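You operate a simulated robot arm through the tools that you are given. There is no shell and no other tool.

Carry out the task below with a simulated robot arm. There is one attempt and no reset: what you move stays moved.

JOB
Set count, width and edge by the job card and weave the batch.

The check looks at the end state, three seconds after you hand in, the way a careful person would. Anything else that was tipped, shoved, dropped, spilled or broken makes it a failure.

ROBOT AND FRAMES
A 6-joint arm with a two-finger gripper, fixed in place. Base frame: the origin is at the foot of the arm, x ahead of it, y to its left, z up; the work surface is at about z = 950. Lengths are in mm, angles in degrees, forces in N, time in s.
With the tool pointing down near the work surface it reaches from about 140 to 660 mm from the base axis. Its first joint turns from -66.0 to 66.0 degrees. Payload 2.45 kg.
Tool frame: the origin (TCP) lies between the finger pads and is the grasp point; the fingertips stand 30 mm ahead of it; z points along the fingers, y is the line along which they close. Largest opening 106 mm; the body of the gripper starts 79 mm behind the TCP.
Orientation is that of the tool frame in the base frame, as a unit quaternion [w, x, y, z]. With the fingers straight down and closing along the base's y, the tool's x points along the base's -x, its y along +y and its z along -z.

CONTROLS
- The arm moves only by the tool jog_arm. Its argument "deltas" is a list of rows, each an object (a shift or turn left out is 0, a gripper value left out holds the last) with "delta_pos": the shift along the tool's x, y, z in units of 30 mm (1.0 is 30 mm), a list of three; "delta_rot": the turn, a rotation vector about the tool's x, y, z in units of 5 degrees (1.0 is 5 degrees), a list of three. In form: [{"delta_pos": [dx, dy, dz], "delta_rot": [ax, ay, az]}, ...]. A call has 1 to 20 rows; each row shifts and turns the commanded pose from where the row before left it, along the tool's axes as they then stand. "hand" is the finger opening in mm, from 0 to 106, set as the call begins (left out, the last holds). A call with a number of a shift or a turn outside -1 to 1 is refused whole. Rows are played at 5 a second. More than 50 mm and 8.6 degrees between two rows, or a gripper value outside its range, and nothing of the call is played. A pose out of reach is approached as far as the arm can. The call stops where the force on the tool passes 40 N (or 10 N more than at its start, if that is more) or the arm is blocked; 0.2 s more then pass. Each finger travels about 153 mm/s and halts on what it meets, pressing with about 28 N; the grip force reading is that of the motor and also rises with nothing between the fingers. The clock runs only during rows and for 0.2 s after the last one: add rows that do not move to give the fingers time. The reply holds the time, the measured pose of the TCP, the force on the tool along the base axes, the opening and the grip force, in the units named above and with some noise, with the torque about the TCP (base axes, N m) and any sound that the robot's microphone picked up, and new pictures: "views" is both (left out), scene, wrist or none.
- Cameras (640 x 400 px; columns grow to the right, rows downward): "scene" is fixed at [66.9, 407, 1407.9]; the picture's right is [-0.65, -0.76, 0.00], its down [-0.40, 0.34, -0.85] and it looks along [0.65, -0.55, -0.53] (base axes); focal length 314 px, centre (320, 200). "wrist" rides on the gripper at [76, -2, -106] in the tool frame; the picture's right is [0.02, 1.00, 0.00], its down [-0.78, 0.02, -0.62] and it looks along [-0.62, 0.01, 0.78] (tool axes); focal length 247 px, centre (320, 200). There is no depth. A picture from a camera that has moved, and an enlarged one, comes with that camera's place and axes in the base frame and with its lens. The place of the scene camera against the robot may be out by one fixed shift of up to 25 mm in any direction.
- inspect(camera, box): a new picture of the part [left, top, right, bottom] of that camera's present view, enlarged. The clock stands still meanwhile.
- sign_off(): hands the job in; it is judged then, once.

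Nothing tells you positions but the pictures and the camera data. Unless the task says otherwise, let go and move clear before handing in.

The tools are called as name(argument=value, ...) on one line, values as JSON. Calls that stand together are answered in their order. jog_arm: Moves the arm, as the interface text tells. Its arguments: {"type":"object","properties":{"deltas":{"type":"array","items":{"type":"object","properties":{"delta_pos":{"type":"array","items":{"type":"number"}},"delta_rot":{"type":"array","items":{"type":"number"}}}}},"hand":{"type":"number"},"views":{"type":"string","enum":["both","scene","wrist","none"]}},"required":["deltas"]} The other tools are called the same way: inspect (camera, box) takes an enlarged picture of a part of a camera's view; sign_off () hands the job in.

At the start:

```text
time: 0.0
eef_pos: [413.9, 85.9, 1224.7]
tool_rot: [0.001, 0.0, 1.0, 0.001]
force: [0.4, -0.3, -0.2]
ft_torque: [-0.03, 0.0, 0.0]
opening: 105.7
gripper_force: 0.0
```

scene: 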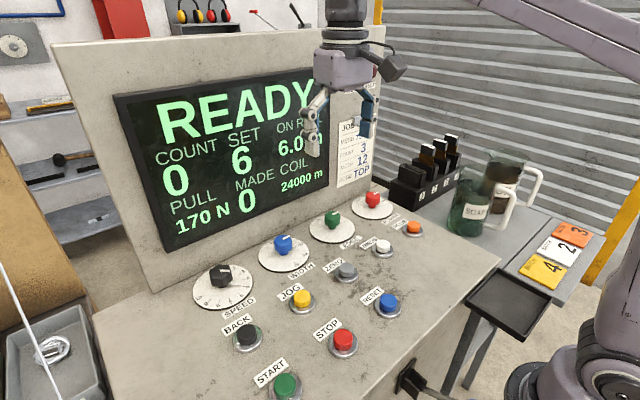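
wrist: 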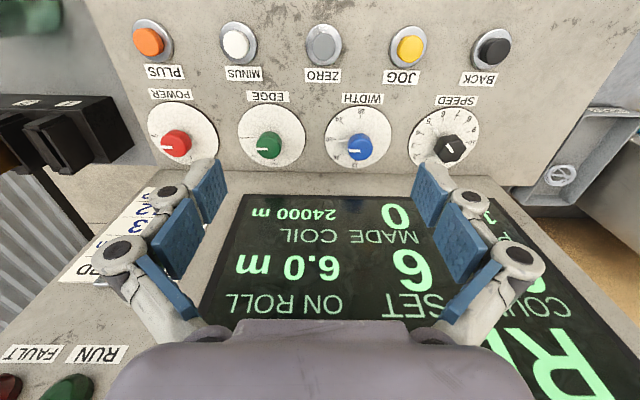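

I see a loom control panel with a screen (READY, count 0, set 6), dials (speed, width, edge, power), buttons, and a job card on the panel. I'll look closely at the card and controls first.

inspect(camera="scene", box=[320, 80, 400, 200])

inspect(camera="scene", box=[180, 180, 440, 330])

inspect(camera="scene", box=[110, 70, 340, 260])

inspect(camera="wrist", box=[120, 10, 520, 190])

inspect(camera="scene", box=[380, 120, 640, 340])

inspect(camera="scene", box=[180, 280, 440, 400])

```text
3.33 times, centred on (360, 140) of scene
camera zoom: at [66.9, 407.0, 1407.9], right [-0.65, -0.76, 0.0], down [-0.4, 0.34, -0.85], along [0.65, -0.55, -0.53], focal length 1047 px, centre (187, 400)
```

zoom: 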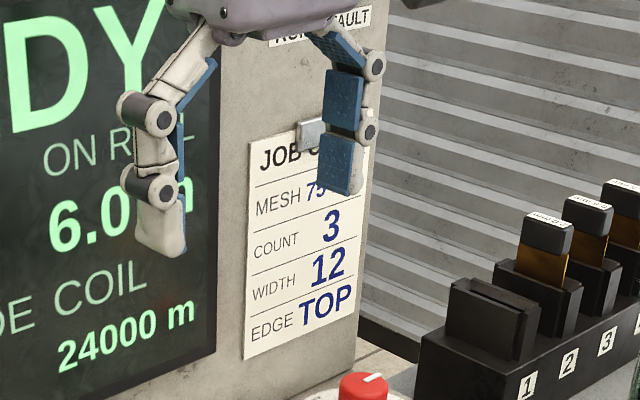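

```text
2.46 times, centred on (310, 255) of scene
camera zoom: at [66.9, 407.0, 1407.9], right [-0.65, -0.76, 0.0], down [-0.4, 0.34, -0.85], along [0.65, -0.55, -0.53], focal length 773 px, centre (345, 65)
```

zoom: 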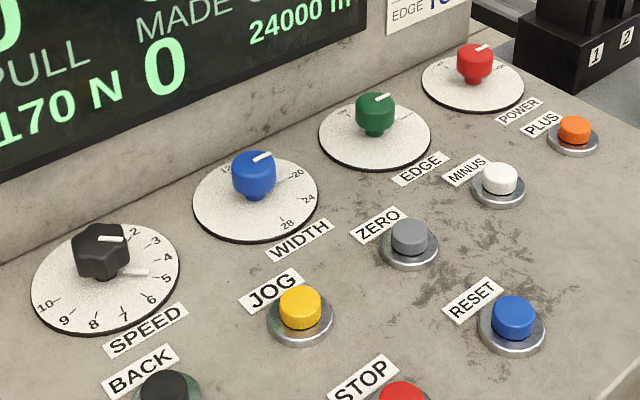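

```text
2.11 times, centred on (225, 165) of scene
camera zoom: at [66.9, 407.0, 1407.9], right [-0.65, -0.76, 0.0], down [-0.4, 0.34, -0.85], along [0.65, -0.55, -0.53], focal length 661 px, centre (520, 274)
```

zoom: 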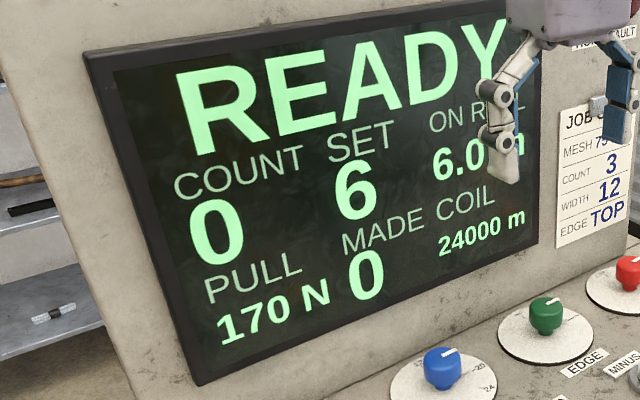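

```text
1.60 times, centred on (320, 100) of wrist
camera zoom: at [335.8, 82.1, 1330.6], right [-0.02, 1.0, 0.0], down [0.78, 0.02, 0.62], along [0.62, 0.01, -0.78], focal length 395 px, centre (320, 360)
```

zoom: 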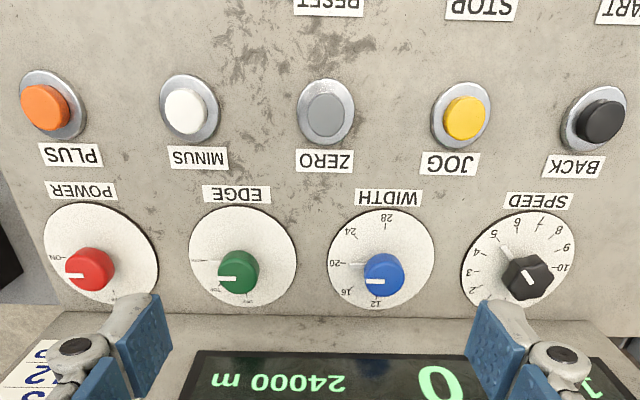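

```text
1.82 times, centred on (510, 230) of scene
camera zoom: at [66.9, 407.0, 1407.9], right [-0.65, -0.76, 0.0], down [-0.4, 0.34, -0.85], along [0.65, -0.55, -0.53], focal length 571 px, centre (-26, 146)
```

zoom: 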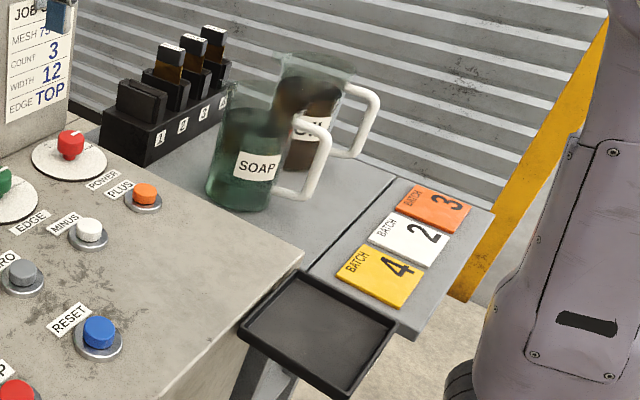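

```text
2.46 times, centred on (310, 340) of scene
camera zoom: at [66.9, 407.0, 1407.9], right [-0.65, -0.76, 0.0], down [-0.4, 0.34, -0.85], along [0.65, -0.55, -0.53], focal length 773 px, centre (345, -145)
```

zoom: 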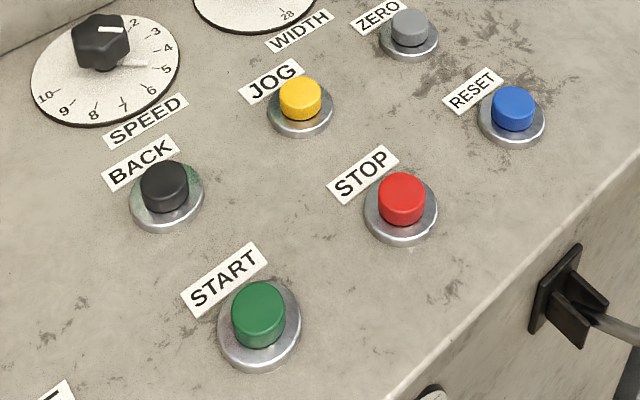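

The job card reads COUNT 3, WIDTH 12, EDGE TOP. The gripper partly hides it, so I back the arm off a little to read the whole card and to look at the dials with the wrist camera.

jog_arm(deltas=[{"delta_pos": [1, 0, 0]}, {"delta_pos": [1, 0, 0]}, {"delta_pos": [1, 0, 0]}, {"delta_pos": [1, 0, 0]}])

```text
time: 1.0
eef_pos: [294.1, 87.3, 1225.1]
tool_rot: [0.0, 0.0, 1.0, 0.0]
force: [-0.6, 0.4, -0.6]
ft_torque: [-0.02, 0.0, 0.02]
opening: 106.1
gripper_force: 0.0
camera wrist: at [215.5, 82.9, 1331.1], right [-0.02, 1.0, 0.0], down [0.78, 0.02, 0.62], along [0.62, 0.01, -0.78], focal length 247 px, centre (320, 200)
```

scene: 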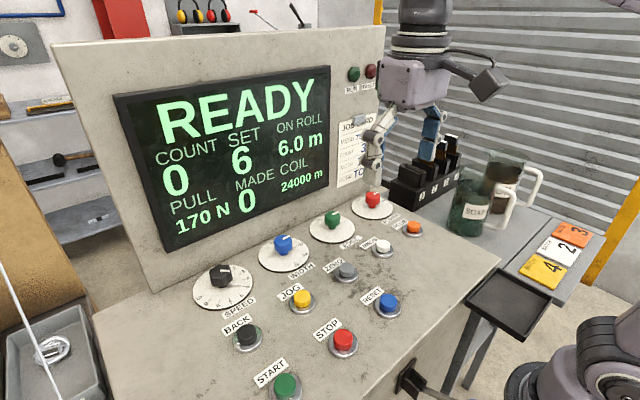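
wrist: 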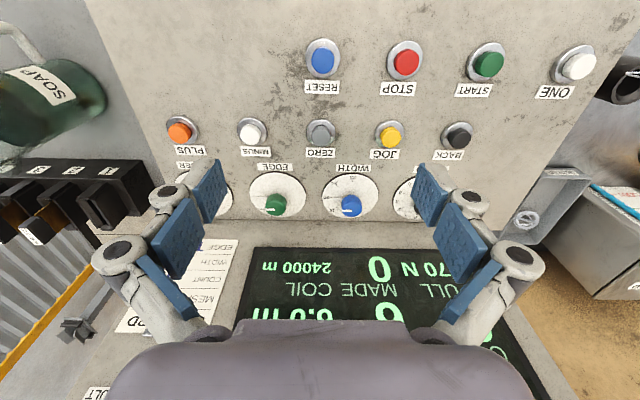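

The wrist view now shows a ONE button beside START, and the RESET/STOP/START row. I'll read the card and dials more closely.

inspect(camera="scene", box=[330, 60, 400, 195])

inspect(camera="wrist", box=[230, 150, 400, 230])

inspect(camera="wrist", box=[150, 20, 610, 170])

inspect(camera="scene", box=[250, 220, 370, 280])

inspect(camera="scene", box=[120, 80, 330, 250])

```text
2.96 times, centred on (365, 128) of scene
camera zoom: at [66.9, 407.0, 1407.9], right [-0.65, -0.76, 0.0], down [-0.4, 0.34, -0.85], along [0.65, -0.55, -0.53], focal length 931 px, centre (187, 415)
```

zoom: 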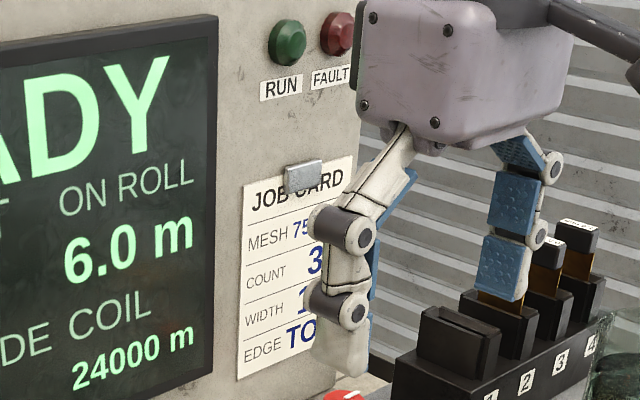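

```text
3.76 times, centred on (315, 190) of wrist
camera zoom: at [215.5, 82.9, 1331.1], right [-0.02, 1.0, 0.0], down [0.78, 0.02, 0.62], along [0.62, 0.01, -0.78], focal length 930 px, centre (339, 238)
```

zoom: 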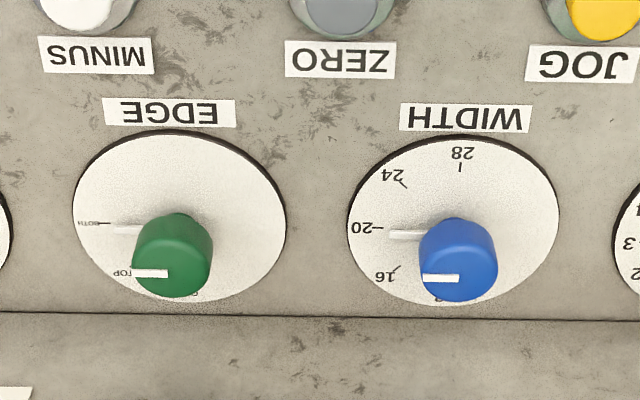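

```text
1.39 times, centred on (380, 95) of wrist
camera zoom: at [215.5, 82.9, 1331.1], right [-0.02, 1.0, 0.0], down [0.78, 0.02, 0.62], along [0.62, 0.01, -0.78], focal length 344 px, centre (236, 346)
```

zoom: 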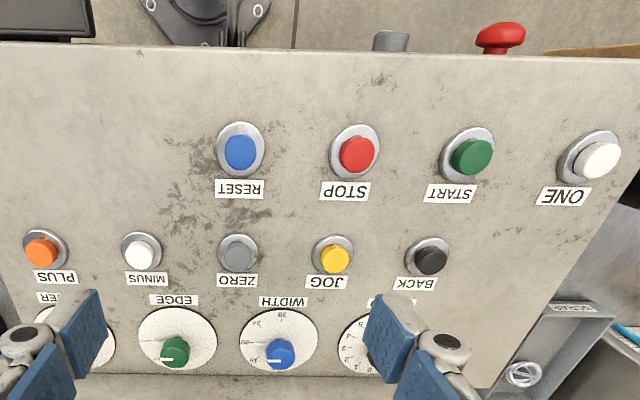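

```text
5.33 times, centred on (310, 250) of scene
camera zoom: at [66.9, 407.0, 1407.9], right [-0.65, -0.76, 0.0], down [-0.4, 0.34, -0.85], along [0.65, -0.55, -0.53], focal length 1675 px, centre (373, -67)
```

zoom: 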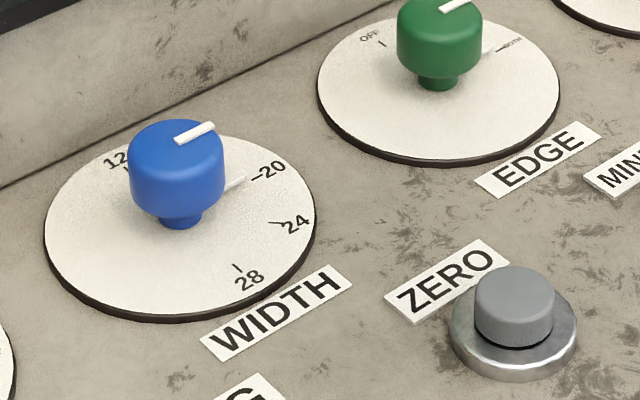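

```text
2.35 times, centred on (225, 165) of scene
camera zoom: at [66.9, 407.0, 1407.9], right [-0.65, -0.76, 0.0], down [-0.4, 0.34, -0.85], along [0.65, -0.55, -0.53], focal length 739 px, centre (544, 282)
```

zoom: 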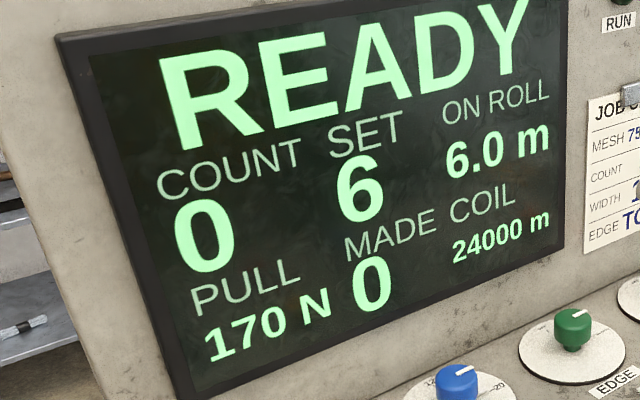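

The controls are clear: width now points at 20 (12 is a quarter turn counter-clockwise), edge points at BOTH (TOP is about 45° counter-clockwise), SET is 6 and needs to be 3. I put MINUS at about (377, -22, 968); I close the fingers and move above it to check.

jog_arm(deltas=[{"delta_pos": [-0.553, -0.727, 0.9]}, {"delta_pos": [-0.553, -0.727, 0.9]}, {"delta_pos": [-0.553, -0.727, 0.9]}, {"delta_pos": [-0.553, -0.727, 0.9]}, {"delta_pos": [-0.553, -0.727, 0.9]}, {}], hand=0)

```text
time: 2.4
eef_pos: [377.6, -25.2, 1086.8]
tool_rot: [0.001, 0.0, 1.0, 0.001]
force: [0.8, -0.6, -0.2]
ft_torque: [0.01, -0.02, 0.03]
opening: 0.0
gripper_force: 27.6
camera wrist: at [300.2, -28.6, 1193.9], right [-0.02, 1.0, 0.0], down [0.78, 0.02, 0.62], along [0.62, 0.01, -0.78], focal length 247 px, centre (320, 200)
```

scene: 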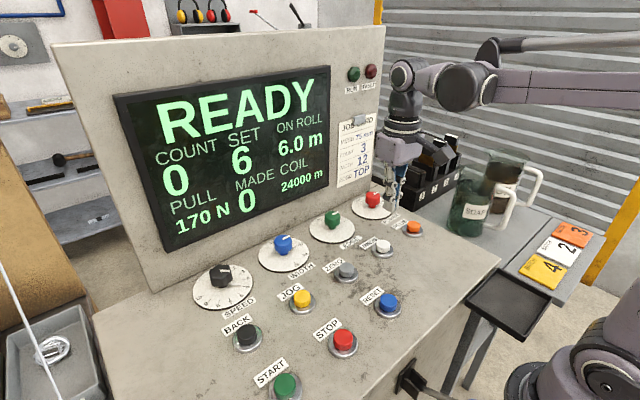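
wrist: 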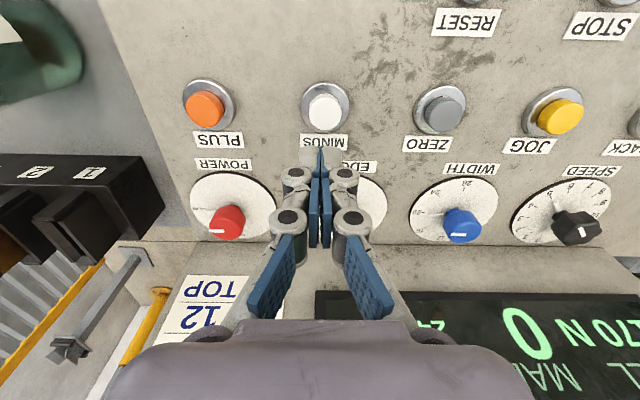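

The card now reads fully and the MINUS button sits right under the tool. I check the card and the exact button centre.

inspect(camera="scene", box=[330, 60, 390, 195])

inspect(camera="wrist", box=[260, 60, 400, 200])

inspect(camera="wrist", box=[170, 160, 640, 260])

```text
2.96 times, centred on (360, 128) of scene
camera zoom: at [66.9, 407.0, 1407.9], right [-0.65, -0.76, 0.0], down [-0.4, 0.34, -0.85], along [0.65, -0.55, -0.53], focal length 931 px, centre (202, 415)
```

zoom: 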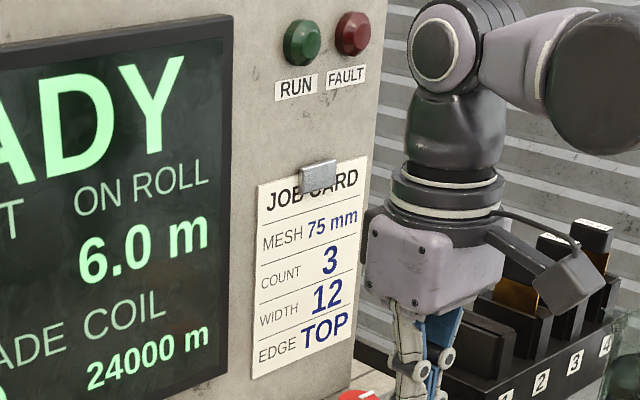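

```text
2.86 times, centred on (330, 130) of wrist
camera zoom: at [300.2, -28.6, 1193.9], right [-0.02, 1.0, 0.0], down [0.78, 0.02, 0.62], along [0.62, 0.01, -0.78], focal length 706 px, centre (291, 400)
```

zoom: 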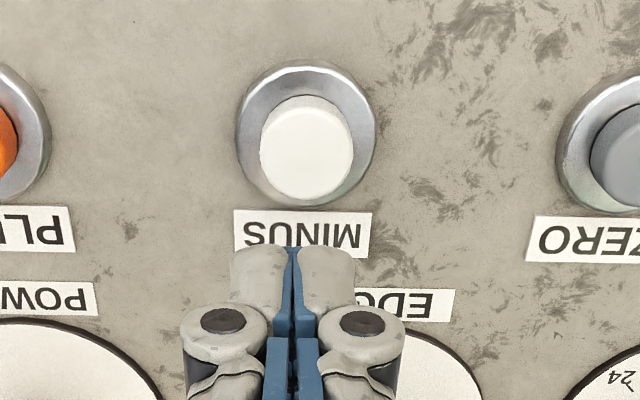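

```text
1.36 times, centred on (405, 210) of wrist
camera zoom: at [300.2, -28.6, 1193.9], right [-0.02, 1.0, 0.0], down [0.78, 0.02, 0.62], along [0.62, 0.01, -0.78], focal length 336 px, centre (204, 186)
```

zoom: 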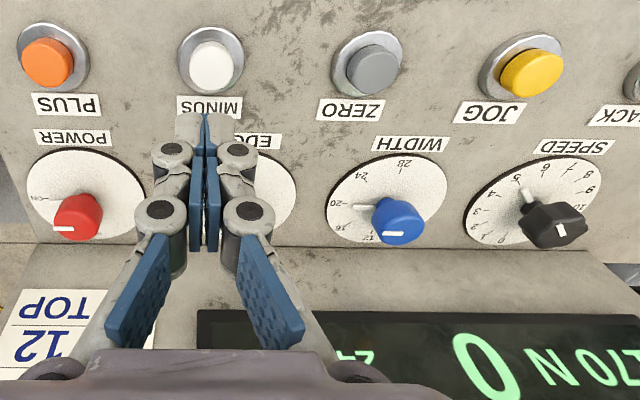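

Card: mesh 75 mm, count 3, width 12, edge TOP. MINUS cap centre comes out at about (378, -23), top near z 968; I descend to just above it.

jog_arm(deltas=[{"delta_pos": [0, 0.07, 0.8]}, {"delta_pos": [0, 0, 0.8]}, {"delta_pos": [0, 0, 0.8]}, {}])

```text
time: 3.4
eef_pos: [376.3, -22.2, 1016.9]
tool_rot: [0.0, 0.0, 1.0, 0.001]
force: [0.3, -0.2, -0.2]
ft_torque: [-0.04, -0.04, -0.02]
opening: 0.0
gripper_force: 28.2
camera wrist: at [299.9, -25.9, 1122.3], right [-0.02, 1.0, 0.0], down [0.78, 0.02, 0.62], along [0.62, 0.01, -0.78], focal length 247 px, centre (320, 200)
```

scene: 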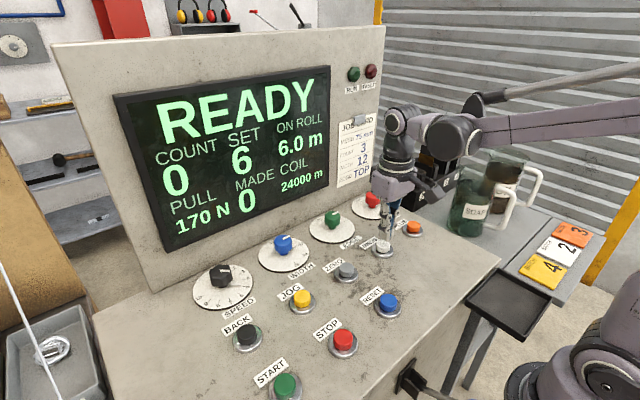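
wrist: 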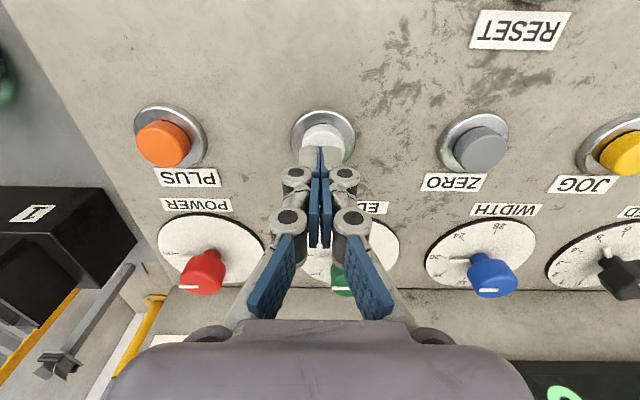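

Tip is directly over the MINUS cap. I lower in small steps, watching force and sound.

jog_arm(deltas=[{"delta_pos": [0, 0, 0.3]}, {"delta_pos": [0, 0, 0.1]}, {"delta_pos": [0, 0, 0.1]}, {"delta_pos": [0, 0, 0.1]}], views="none")

```text
time: 4.4
eef_pos: [377.7, -21.5, 1001.2]
tool_rot: [0.0, 0.0, 1.0, 0.001]
force: [-0.2, -0.4, 0.6]
ft_torque: [-0.02, 0.0, -0.01]
opening: 0.1
gripper_force: 28.0
```

No contact yet at tip z ≈ 971. I continue down in 1–2 mm steps.

jog_arm(deltas=[{"delta_pos": [0, 0, 0.067]}, {"delta_pos": [0, 0, 0.067]}, {}], views="none")

```text
time: 5.2
eef_pos: [376.6, -21.0, 995.4]
tool_rot: [0.001, 0.001, 1.0, 0.0]
force: [-0.5, -2.4, 4.2]
ft_torque: [-0.04, 0.0, 0.01]
opening: 6.0
gripper_force: 28.4
heard: click
```

A click was heard with light contact. I check the screen before lifting.

inspect(camera="scene", box=[110, 70, 440, 270])

inspect(camera="wrist", box=[240, 90, 400, 260])

```text
1.94 times, centred on (275, 170) of scene
camera zoom: at [66.8, 406.9, 1407.9], right [-0.65, -0.76, 0.0], down [-0.4, 0.34, -0.85], along [0.65, -0.55, -0.53], focal length 609 px, centre (407, 258)
```

zoom: 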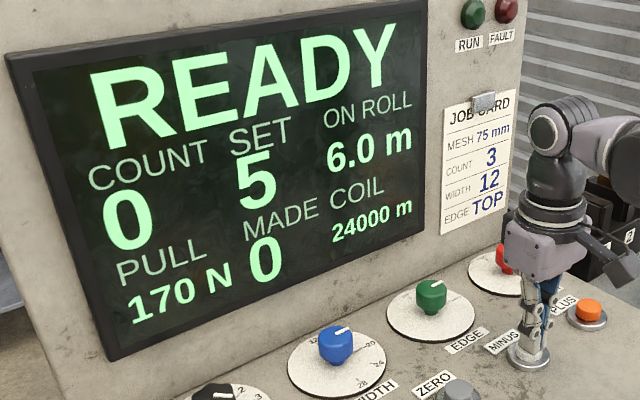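

```text
2.35 times, centred on (320, 175) of wrist
camera zoom: at [299.1, -24.0, 1101.4], right [-0.02, 1.0, 0.0], down [0.78, 0.02, 0.62], along [0.62, 0.01, -0.78], focal length 581 px, centre (320, 259)
```

zoom: 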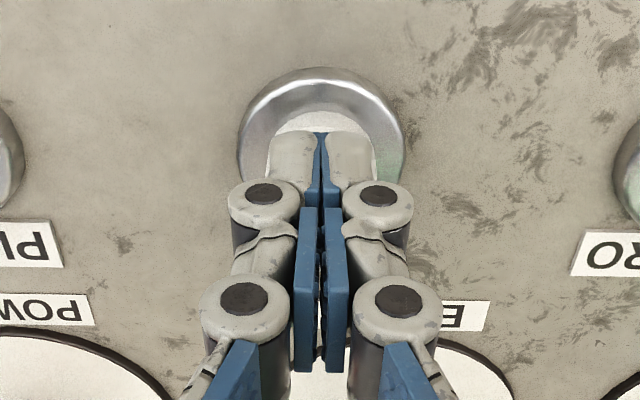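

SET went from 6 to 5: one press, one step. I lift clear, then press once more the same way.

jog_arm(deltas=[{"delta_pos": [0, 0, -0.4]}, {}], views="scene")

```text
time: 5.8
eef_pos: [378.2, -21.3, 1007.4]
tool_rot: [0.001, 0.0, 1.0, 0.001]
force: [-0.1, 0.8, -0.2]
ft_torque: [0.04, -0.01, -0.03]
opening: 0.1
gripper_force: 29.0
```

scene: 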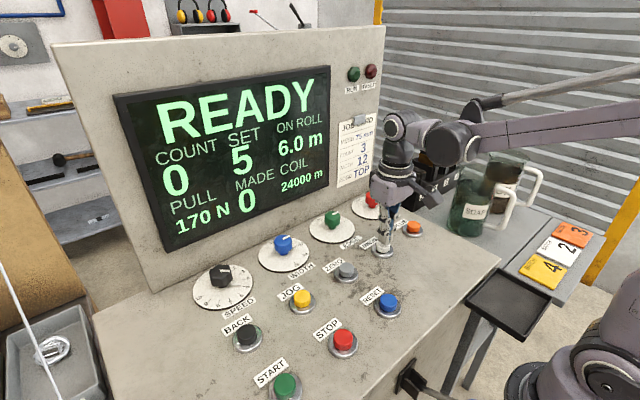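

SET shows 5 and the button is released. Second press: down 12 mm, then up in one go.

jog_arm(deltas=[{"delta_pos": [0, 0, 0.2]}, {"delta_pos": [0, 0, 0.2]}, {"delta_pos": [0, 0, -0.2]}, {"delta_pos": [0, 0, -0.2]}, {}], views="scene")

```text
time: 7.0
eef_pos: [376.4, -20.3, 1008.4]
tool_rot: [0.0, 0.0, 1.0, 0.001]
force: [-0.6, -0.5, 0.4]
ft_torque: [-0.02, -0.01, -0.01]
opening: 0.2
gripper_force: 28.2
heard: click
```

scene: 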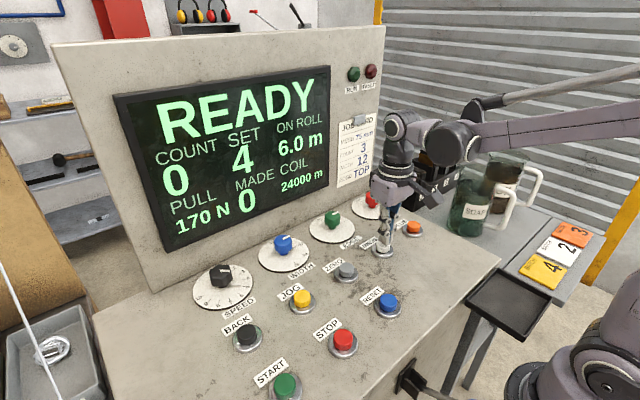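

SET is 4. Third and last press.

jog_arm(deltas=[{"delta_pos": [0, 0, 0.2]}, {"delta_pos": [0, 0, 0.2]}, {"delta_pos": [0, 0, -0.2]}, {"delta_pos": [0, 0, -0.2]}, {"delta_pos": [0, 0, -0.8]}, {}], views="both")

```text
time: 8.4
eef_pos: [376.2, -21.3, 1032.2]
tool_rot: [0.001, 0.0, 1.0, 0.001]
force: [-0.1, -0.3, -0.1]
ft_torque: [-0.04, -0.02, 0.04]
opening: 0.2
gripper_force: 28.9
heard: click
camera wrist: at [298.6, -25.6, 1138.1], right [-0.02, 1.0, 0.0], down [0.78, 0.02, 0.62], along [0.62, 0.01, -0.78], focal length 247 px, centre (320, 200)
```

scene: 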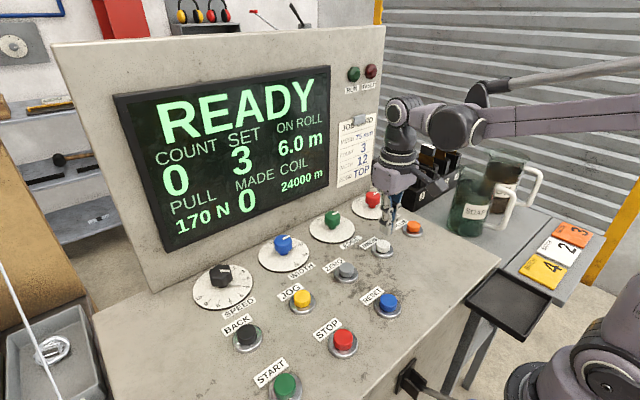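
wrist: 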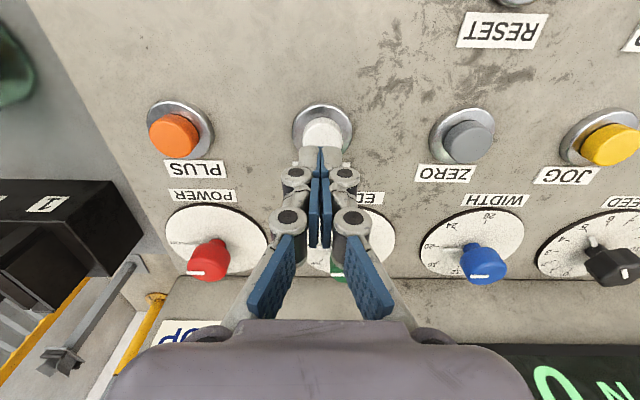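

SET is 3 as required. Next the EDGE knob, whose cap I place at about (505, 6) with its top near z 996; I rise, open the fingers, move above it and pre-turn the wrist 22.5° clockwise so the 45° turn is centred.

jog_arm(deltas=[{"delta_pos": [0, 0, -1]}, {"delta_pos": [0, 0, -1]}, {"delta_pos": [-0.86, 0.18, 0]}, {"delta_pos": [-0.86, 0.18, 0]}, {"delta_pos": [-0.86, 0.18, 0]}, {"delta_pos": [-0.86, 0.18, 0]}, {"delta_pos": [-0.86, 0.18, 0]}, {}], hand=80)

```text
time: 10.2
eef_pos: [507.2, 6.8, 1091.8]
tool_rot: [0.002, 0.0, 1.0, 0.001]
force: [0.8, -0.1, 0.4]
ft_torque: [-0.02, -0.04, 0.03]
opening: 80.0
gripper_force: 0.1
camera wrist: at [428.8, 2.9, 1197.4], right [-0.02, 1.0, 0.0], down [0.78, 0.02, 0.62], along [0.62, 0.01, -0.78], focal length 247 px, centre (320, 200)
```

scene: 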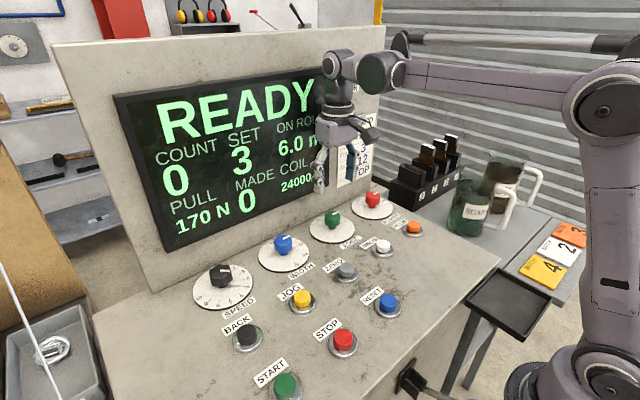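
wrist: 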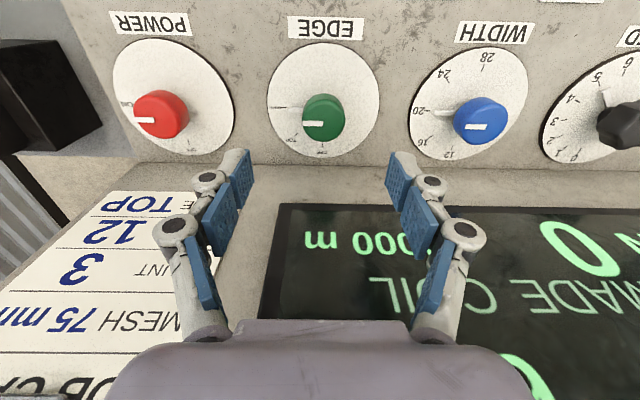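

inspect(camera="wrist", box=[250, 30, 550, 180])

inspect(camera="wrist", box=[260, 30, 390, 170])

inspect(camera="wrist", box=[400, 35, 540, 175])

```text
2.13 times, centred on (400, 105) of wrist
camera zoom: at [428.8, 2.9, 1197.4], right [-0.02, 1.0, 0.0], down [0.78, 0.02, 0.62], along [0.62, 0.01, -0.78], focal length 527 px, centre (149, 403)
```

zoom: 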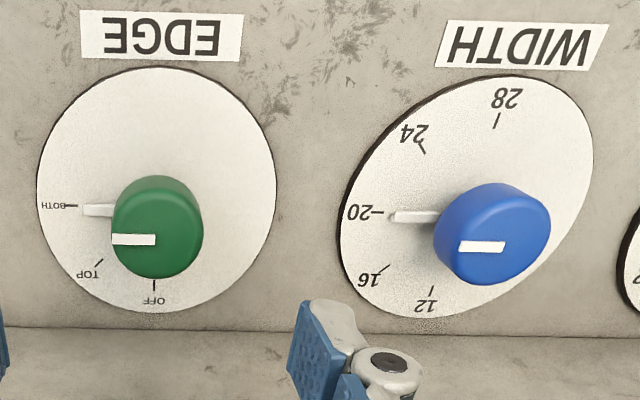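

```text
2.86 times, centred on (325, 100) of wrist
camera zoom: at [428.8, 2.9, 1197.4], right [-0.02, 1.0, 0.0], down [0.78, 0.02, 0.62], along [0.62, 0.01, -0.78], focal length 706 px, centre (306, 486)
```

zoom: 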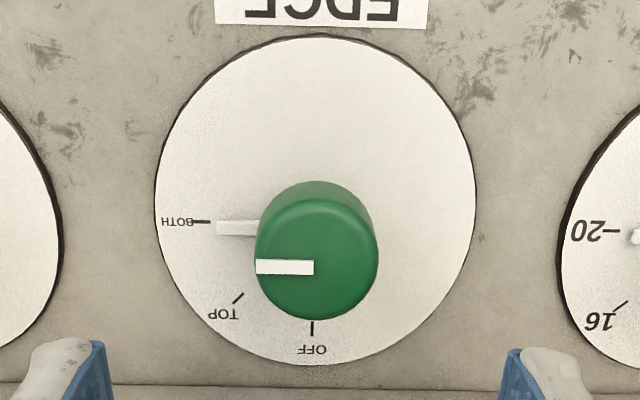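

```text
2.86 times, centred on (470, 105) of wrist
camera zoom: at [428.8, 2.9, 1197.4], right [-0.02, 1.0, 0.0], down [0.78, 0.02, 0.62], along [0.62, 0.01, -0.78], focal length 706 px, centre (-109, 471)
```

zoom: 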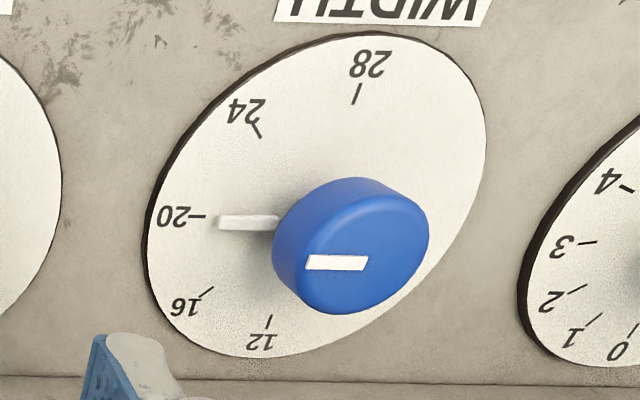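

The dial is clear: OFF points at the wall, TOP at 45°, BOTH at 90°, and the knob is centred at about (506, 6) with a 36 mm cap. I pre-turn 22.5° clockwise and lower so the finger pads straddle the cap above the pointer.

jog_arm(deltas=[{"delta_rot": [0, 0, 0.9]}, {"delta_rot": [0, 0, 0.9]}, {"delta_rot": [0, 0, 0.9]}, {"delta_rot": [0, 0, 0.9]}, {"delta_rot": [0, 0, 0.9]}, {"delta_pos": [0, 0, 0.9]}, {"delta_pos": [0, 0, 0.9]}, {"delta_pos": [0, 0, 0.6]}, {}])

```text
time: 12.2
eef_pos: [505.8, 5.4, 1020.1]
tool_rot: [0.001, 0.196, 0.981, 0.001]
force: [0.2, -0.8, 0.4]
ft_torque: [0.0, -0.01, -0.01]
opening: 79.8
gripper_force: 0.0
camera wrist: at [432.7, 31.0, 1125.4], right [0.36, 0.93, 0.0], down [0.73, -0.28, 0.62], along [0.58, -0.22, -0.78], focal length 247 px, centre (320, 200)
```

scene: 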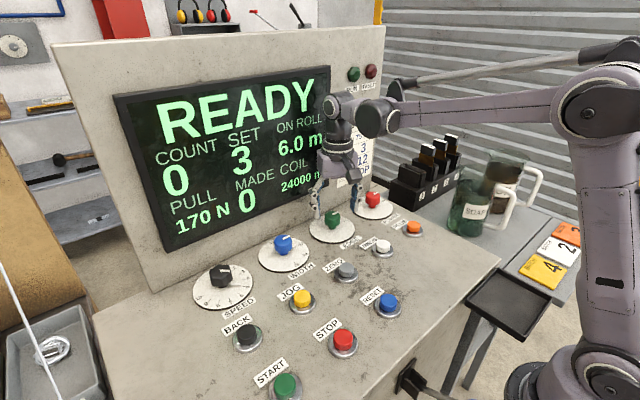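
wrist: 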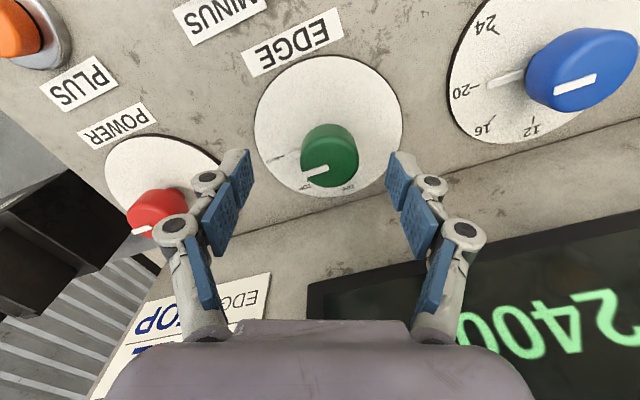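

inspect(camera="wrist", box=[220, 50, 430, 230])

inspect(camera="scene", box=[290, 140, 410, 260])

```text
2.22 times, centred on (325, 140) of wrist
camera zoom: at [432.7, 31.0, 1125.4], right [0.36, 0.93, 0.0], down [0.73, -0.28, 0.62], along [0.58, -0.22, -0.78], focal length 549 px, centre (309, 333)
```

zoom: 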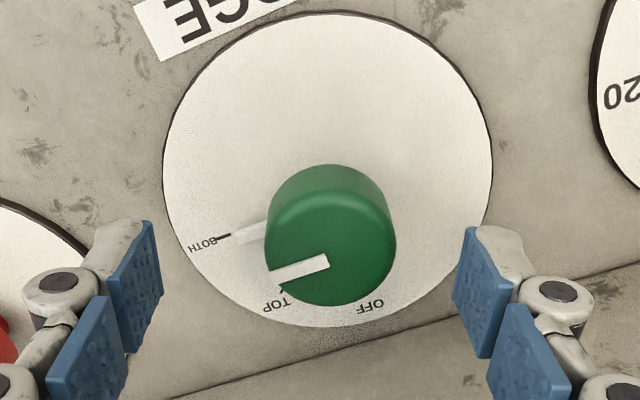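

```text
3.33 times, centred on (350, 200) of scene
camera zoom: at [66.9, 407.0, 1407.9], right [-0.65, -0.76, 0.0], down [-0.4, 0.34, -0.85], along [0.65, -0.55, -0.53], focal length 1047 px, centre (220, 200)
```

zoom: 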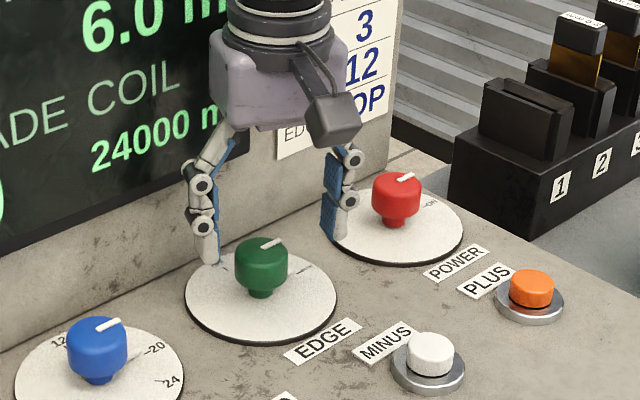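

The knob sits about 4 mm to the +y side of the finger midline, so I shift that much, lower 15 mm to put the pads on the cap, and check again before closing.

jog_arm(deltas=[{"delta_pos": [0, 0.14, 0]}, {"delta_pos": [0, 0, 0.5]}, {}])

inspect(camera="wrist", box=[220, 50, 430, 230])

inspect(camera="scene", box=[290, 140, 410, 260])

```text
time: 13.0
eef_pos: [506.5, 9.8, 1004.7]
tool_rot: [0.001, 0.195, 0.981, 0.001]
force: [-0.2, 1.2, -0.5]
ft_torque: [0.01, 0.01, 0.02]
opening: 79.8
gripper_force: 0.0
camera wrist: at [434.1, 35.5, 1110.7], right [0.36, 0.93, 0.0], down [0.73, -0.28, 0.62], along [0.58, -0.22, -0.78], focal length 247 px, centre (320, 200)
```

scene: 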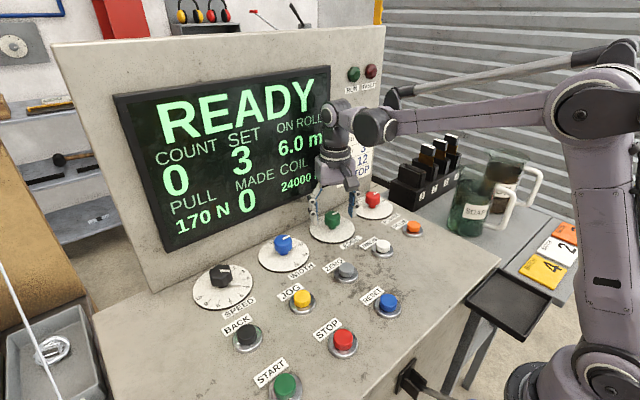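
wrist: 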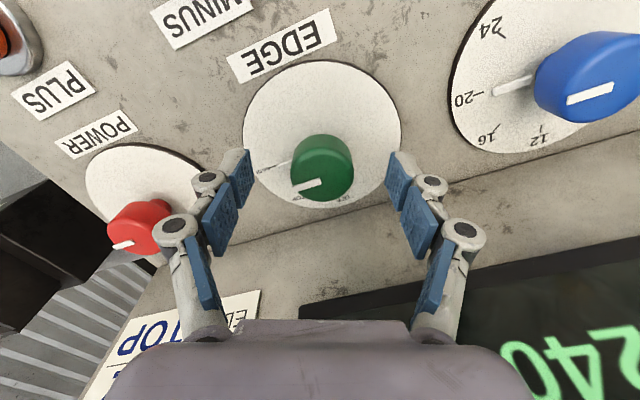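

```text
2.22 times, centred on (325, 140) of wrist
camera zoom: at [434.1, 35.5, 1110.7], right [0.36, 0.93, 0.0], down [0.73, -0.28, 0.62], along [0.58, -0.22, -0.78], focal length 549 px, centre (309, 333)
```

zoom: 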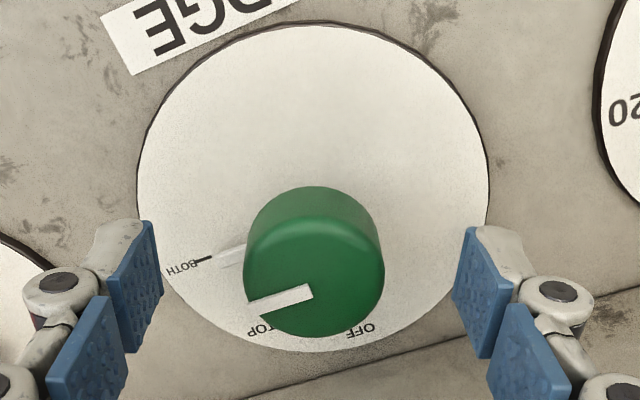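

```text
3.33 times, centred on (350, 200) of scene
camera zoom: at [66.9, 407.0, 1407.9], right [-0.65, -0.76, 0.0], down [-0.4, 0.34, -0.85], along [0.65, -0.55, -0.53], focal length 1047 px, centre (220, 200)
```

zoom: 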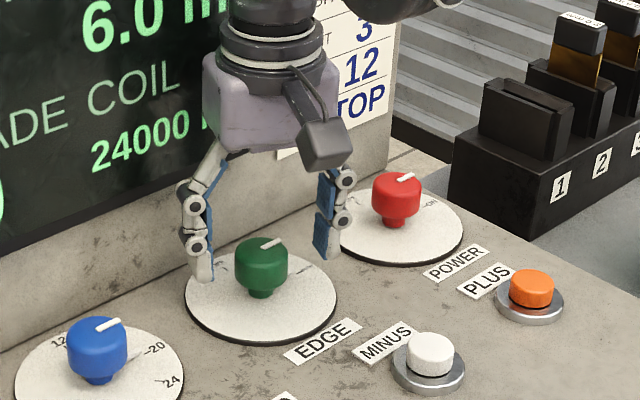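

Knob and fingers are now lined up within about 1 mm. I close on the cap.

jog_arm(deltas=[{}, {}, {}], hand=0)

inspect(camera="wrist", box=[220, 50, 430, 230])

inspect(camera="scene", box=[290, 140, 410, 260])

```text
time: 13.8
eef_pos: [507.5, 11.0, 1004.7]
tool_rot: [0.001, 0.194, 0.981, 0.001]
force: [5.9, 9.3, 13.3]
ft_torque: [0.41, -0.09, 0.05]
opening: 37.1
gripper_force: 45.1
camera wrist: at [434.3, 36.4, 1111.2], right [0.36, 0.93, 0.0], down [0.73, -0.29, 0.62], along [0.58, -0.22, -0.78], focal length 247 px, centre (320, 200)
```

scene: 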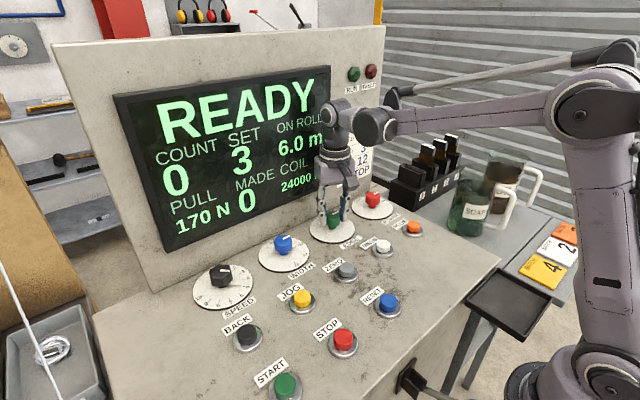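
wrist: 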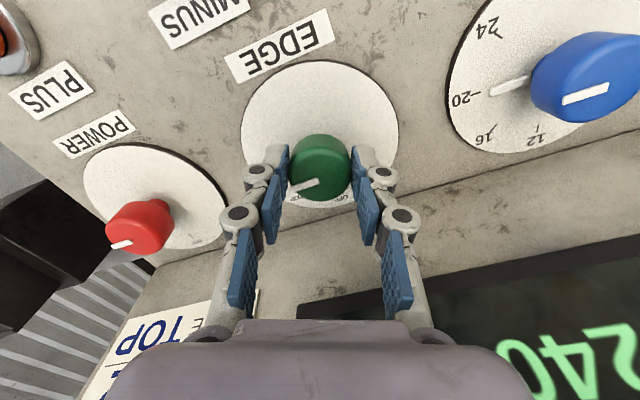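

```text
2.22 times, centred on (325, 140) of wrist
camera zoom: at [434.3, 36.4, 1111.2], right [0.36, 0.93, 0.0], down [0.73, -0.29, 0.62], along [0.58, -0.22, -0.78], focal length 549 px, centre (309, 333)
```

zoom: 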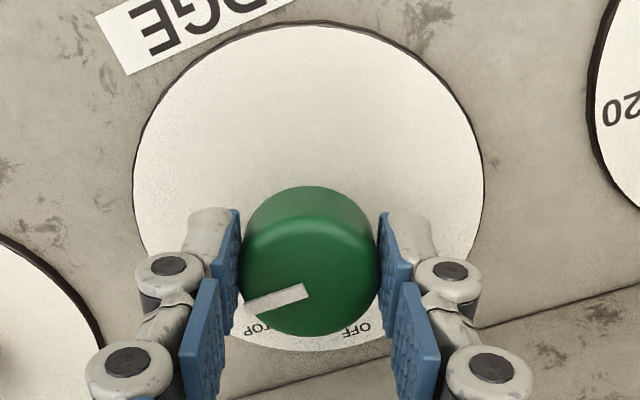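

```text
3.33 times, centred on (350, 200) of scene
camera zoom: at [66.8, 407.2, 1407.8], right [-0.65, -0.76, 0.0], down [-0.4, 0.34, -0.85], along [0.65, -0.55, -0.53], focal length 1047 px, centre (220, 200)
```

zoom: 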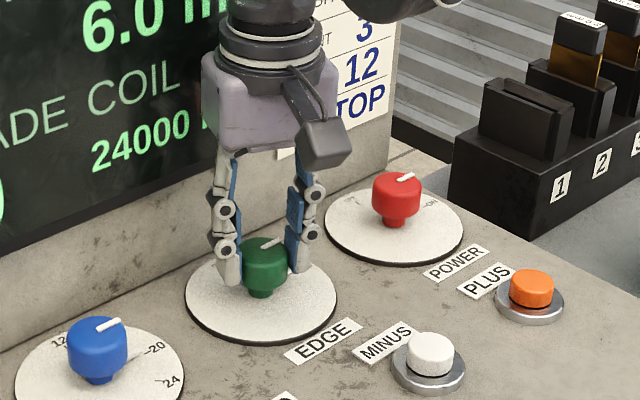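

The cap is held (opening 37 mm). I turn counter-clockwise in steps and watch the mark, starting with 22.5°.

jog_arm(deltas=[{"delta_pos": [0, 0.03, 0], "delta_rot": [0, 0, -0.9]}, {"delta_rot": [0, 0, -0.9]}, {"delta_rot": [0, 0, -0.9]}, {"delta_rot": [0, 0, -0.9]}, {"delta_rot": [0, 0, -0.9]}], views="wrist")

inspect(camera="wrist", box=[220, 50, 430, 230])

```text
time: 15.0
eef_pos: [507.1, 8.7, 1005.4]
tool_rot: [0.001, -0.001, 1.0, 0.0]
force: [-4.2, -0.2, 34.0]
ft_torque: [-0.12, -0.31, 0.0]
opening: 36.8
gripper_force: 44.8
camera wrist: at [429.2, 6.4, 1111.2], right [-0.02, 1.0, 0.0], down [0.78, 0.02, 0.62], along [0.62, 0.01, -0.78], focal length 247 px, centre (320, 200)
```

wrist: 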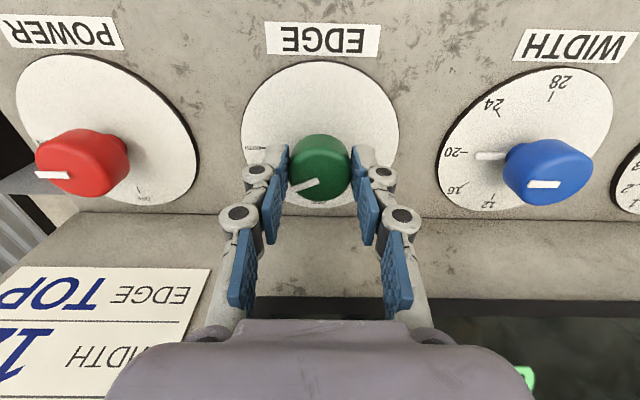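

```text
2.22 times, centred on (325, 140) of wrist
camera zoom: at [429.2, 6.4, 1111.2], right [-0.02, 1.0, 0.0], down [0.78, 0.02, 0.62], along [0.62, 0.01, -0.78], focal length 549 px, centre (309, 333)
```

zoom: 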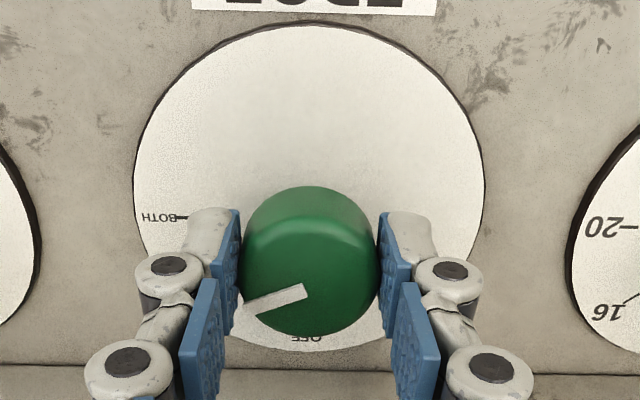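

The knob turns with the gripper, half way so far. Vertical force has built up to 34 N, so I ease up a millimetre before continuing.

jog_arm(deltas=[{"delta_pos": [0, 0, -0.05]}, {}], views="none")

```text
time: 15.6
eef_pos: [507.7, 9.9, 1005.0]
tool_rot: [0.0, 0.001, 1.0, 0.0]
force: [-12.2, -6.1, -10.1]
ft_torque: [-0.18, -0.65, 0.02]
opening: 36.9
gripper_force: 44.9
```

Forces are small again. I continue the second 22.5° to bring the mark to TOP.

jog_arm(deltas=[{"delta_pos": [0.01, 0, 0.008], "delta_rot": [0, 0, -0.9]}, {"delta_rot": [0, 0, -0.9]}, {"delta_rot": [0, 0, -0.9]}, {"delta_rot": [0, 0, -0.9]}, {"delta_rot": [0, 0, -0.9]}, {}], views="both")

inspect(camera="wrist", box=[220, 50, 430, 230])

inspect(camera="scene", box=[290, 140, 410, 260])

```text
time: 17.0
eef_pos: [507.3, 8.9, 1006.0]
tool_rot: [0.0, -0.195, 0.981, -0.001]
force: [-7.1, -18.6, -26.2]
ft_torque: [-0.3, 0.3, -0.12]
opening: 36.6
gripper_force: 45.2
camera wrist: at [436.1, -23.2, 1111.7], right [-0.4, 0.92, 0.0], down [0.72, 0.32, 0.62], along [0.57, 0.25, -0.78], focal length 247 px, centre (320, 200)
```

scene: 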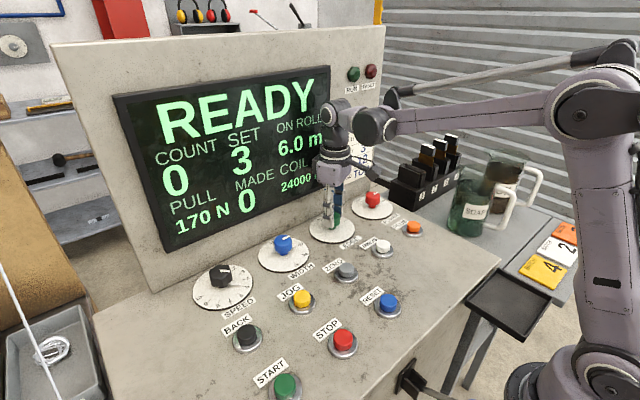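
wrist: 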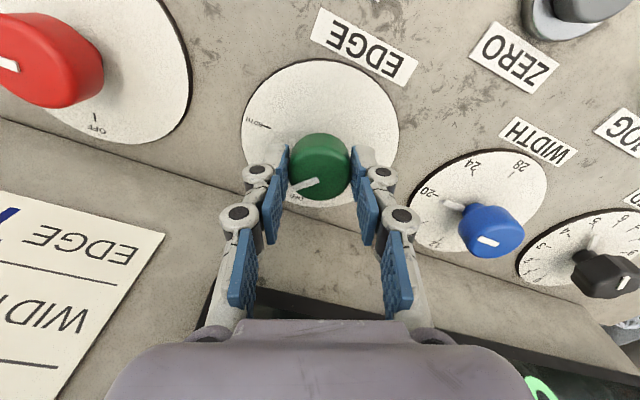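

```text
2.22 times, centred on (325, 140) of wrist
camera zoom: at [436.1, -23.2, 1111.7], right [-0.4, 0.92, 0.0], down [0.72, 0.32, 0.62], along [0.57, 0.25, -0.78], focal length 549 px, centre (309, 333)
```

zoom: 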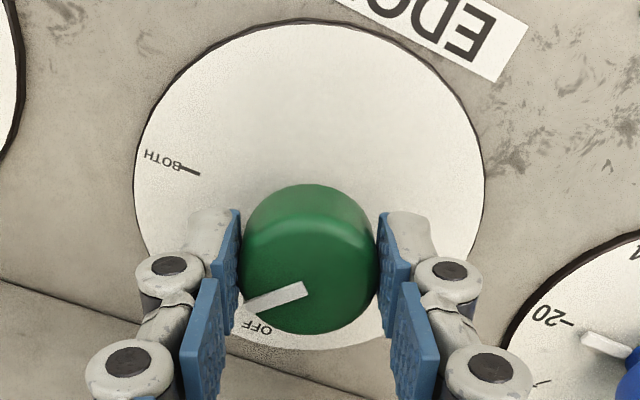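

```text
3.33 times, centred on (350, 200) of scene
camera zoom: at [67.1, 406.5, 1408.0], right [-0.65, -0.76, 0.0], down [-0.4, 0.34, -0.85], along [0.65, -0.55, -0.53], focal length 1047 px, centre (220, 200)
```

zoom: 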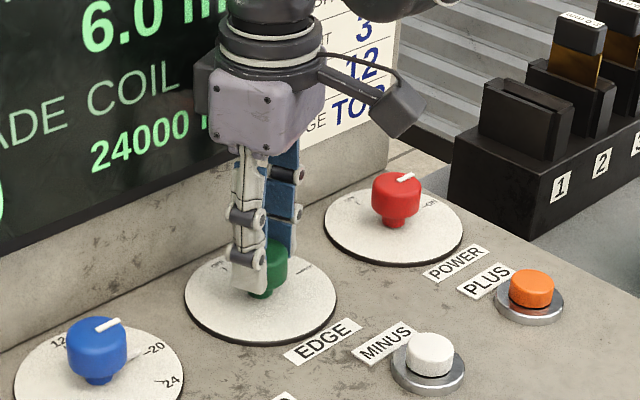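

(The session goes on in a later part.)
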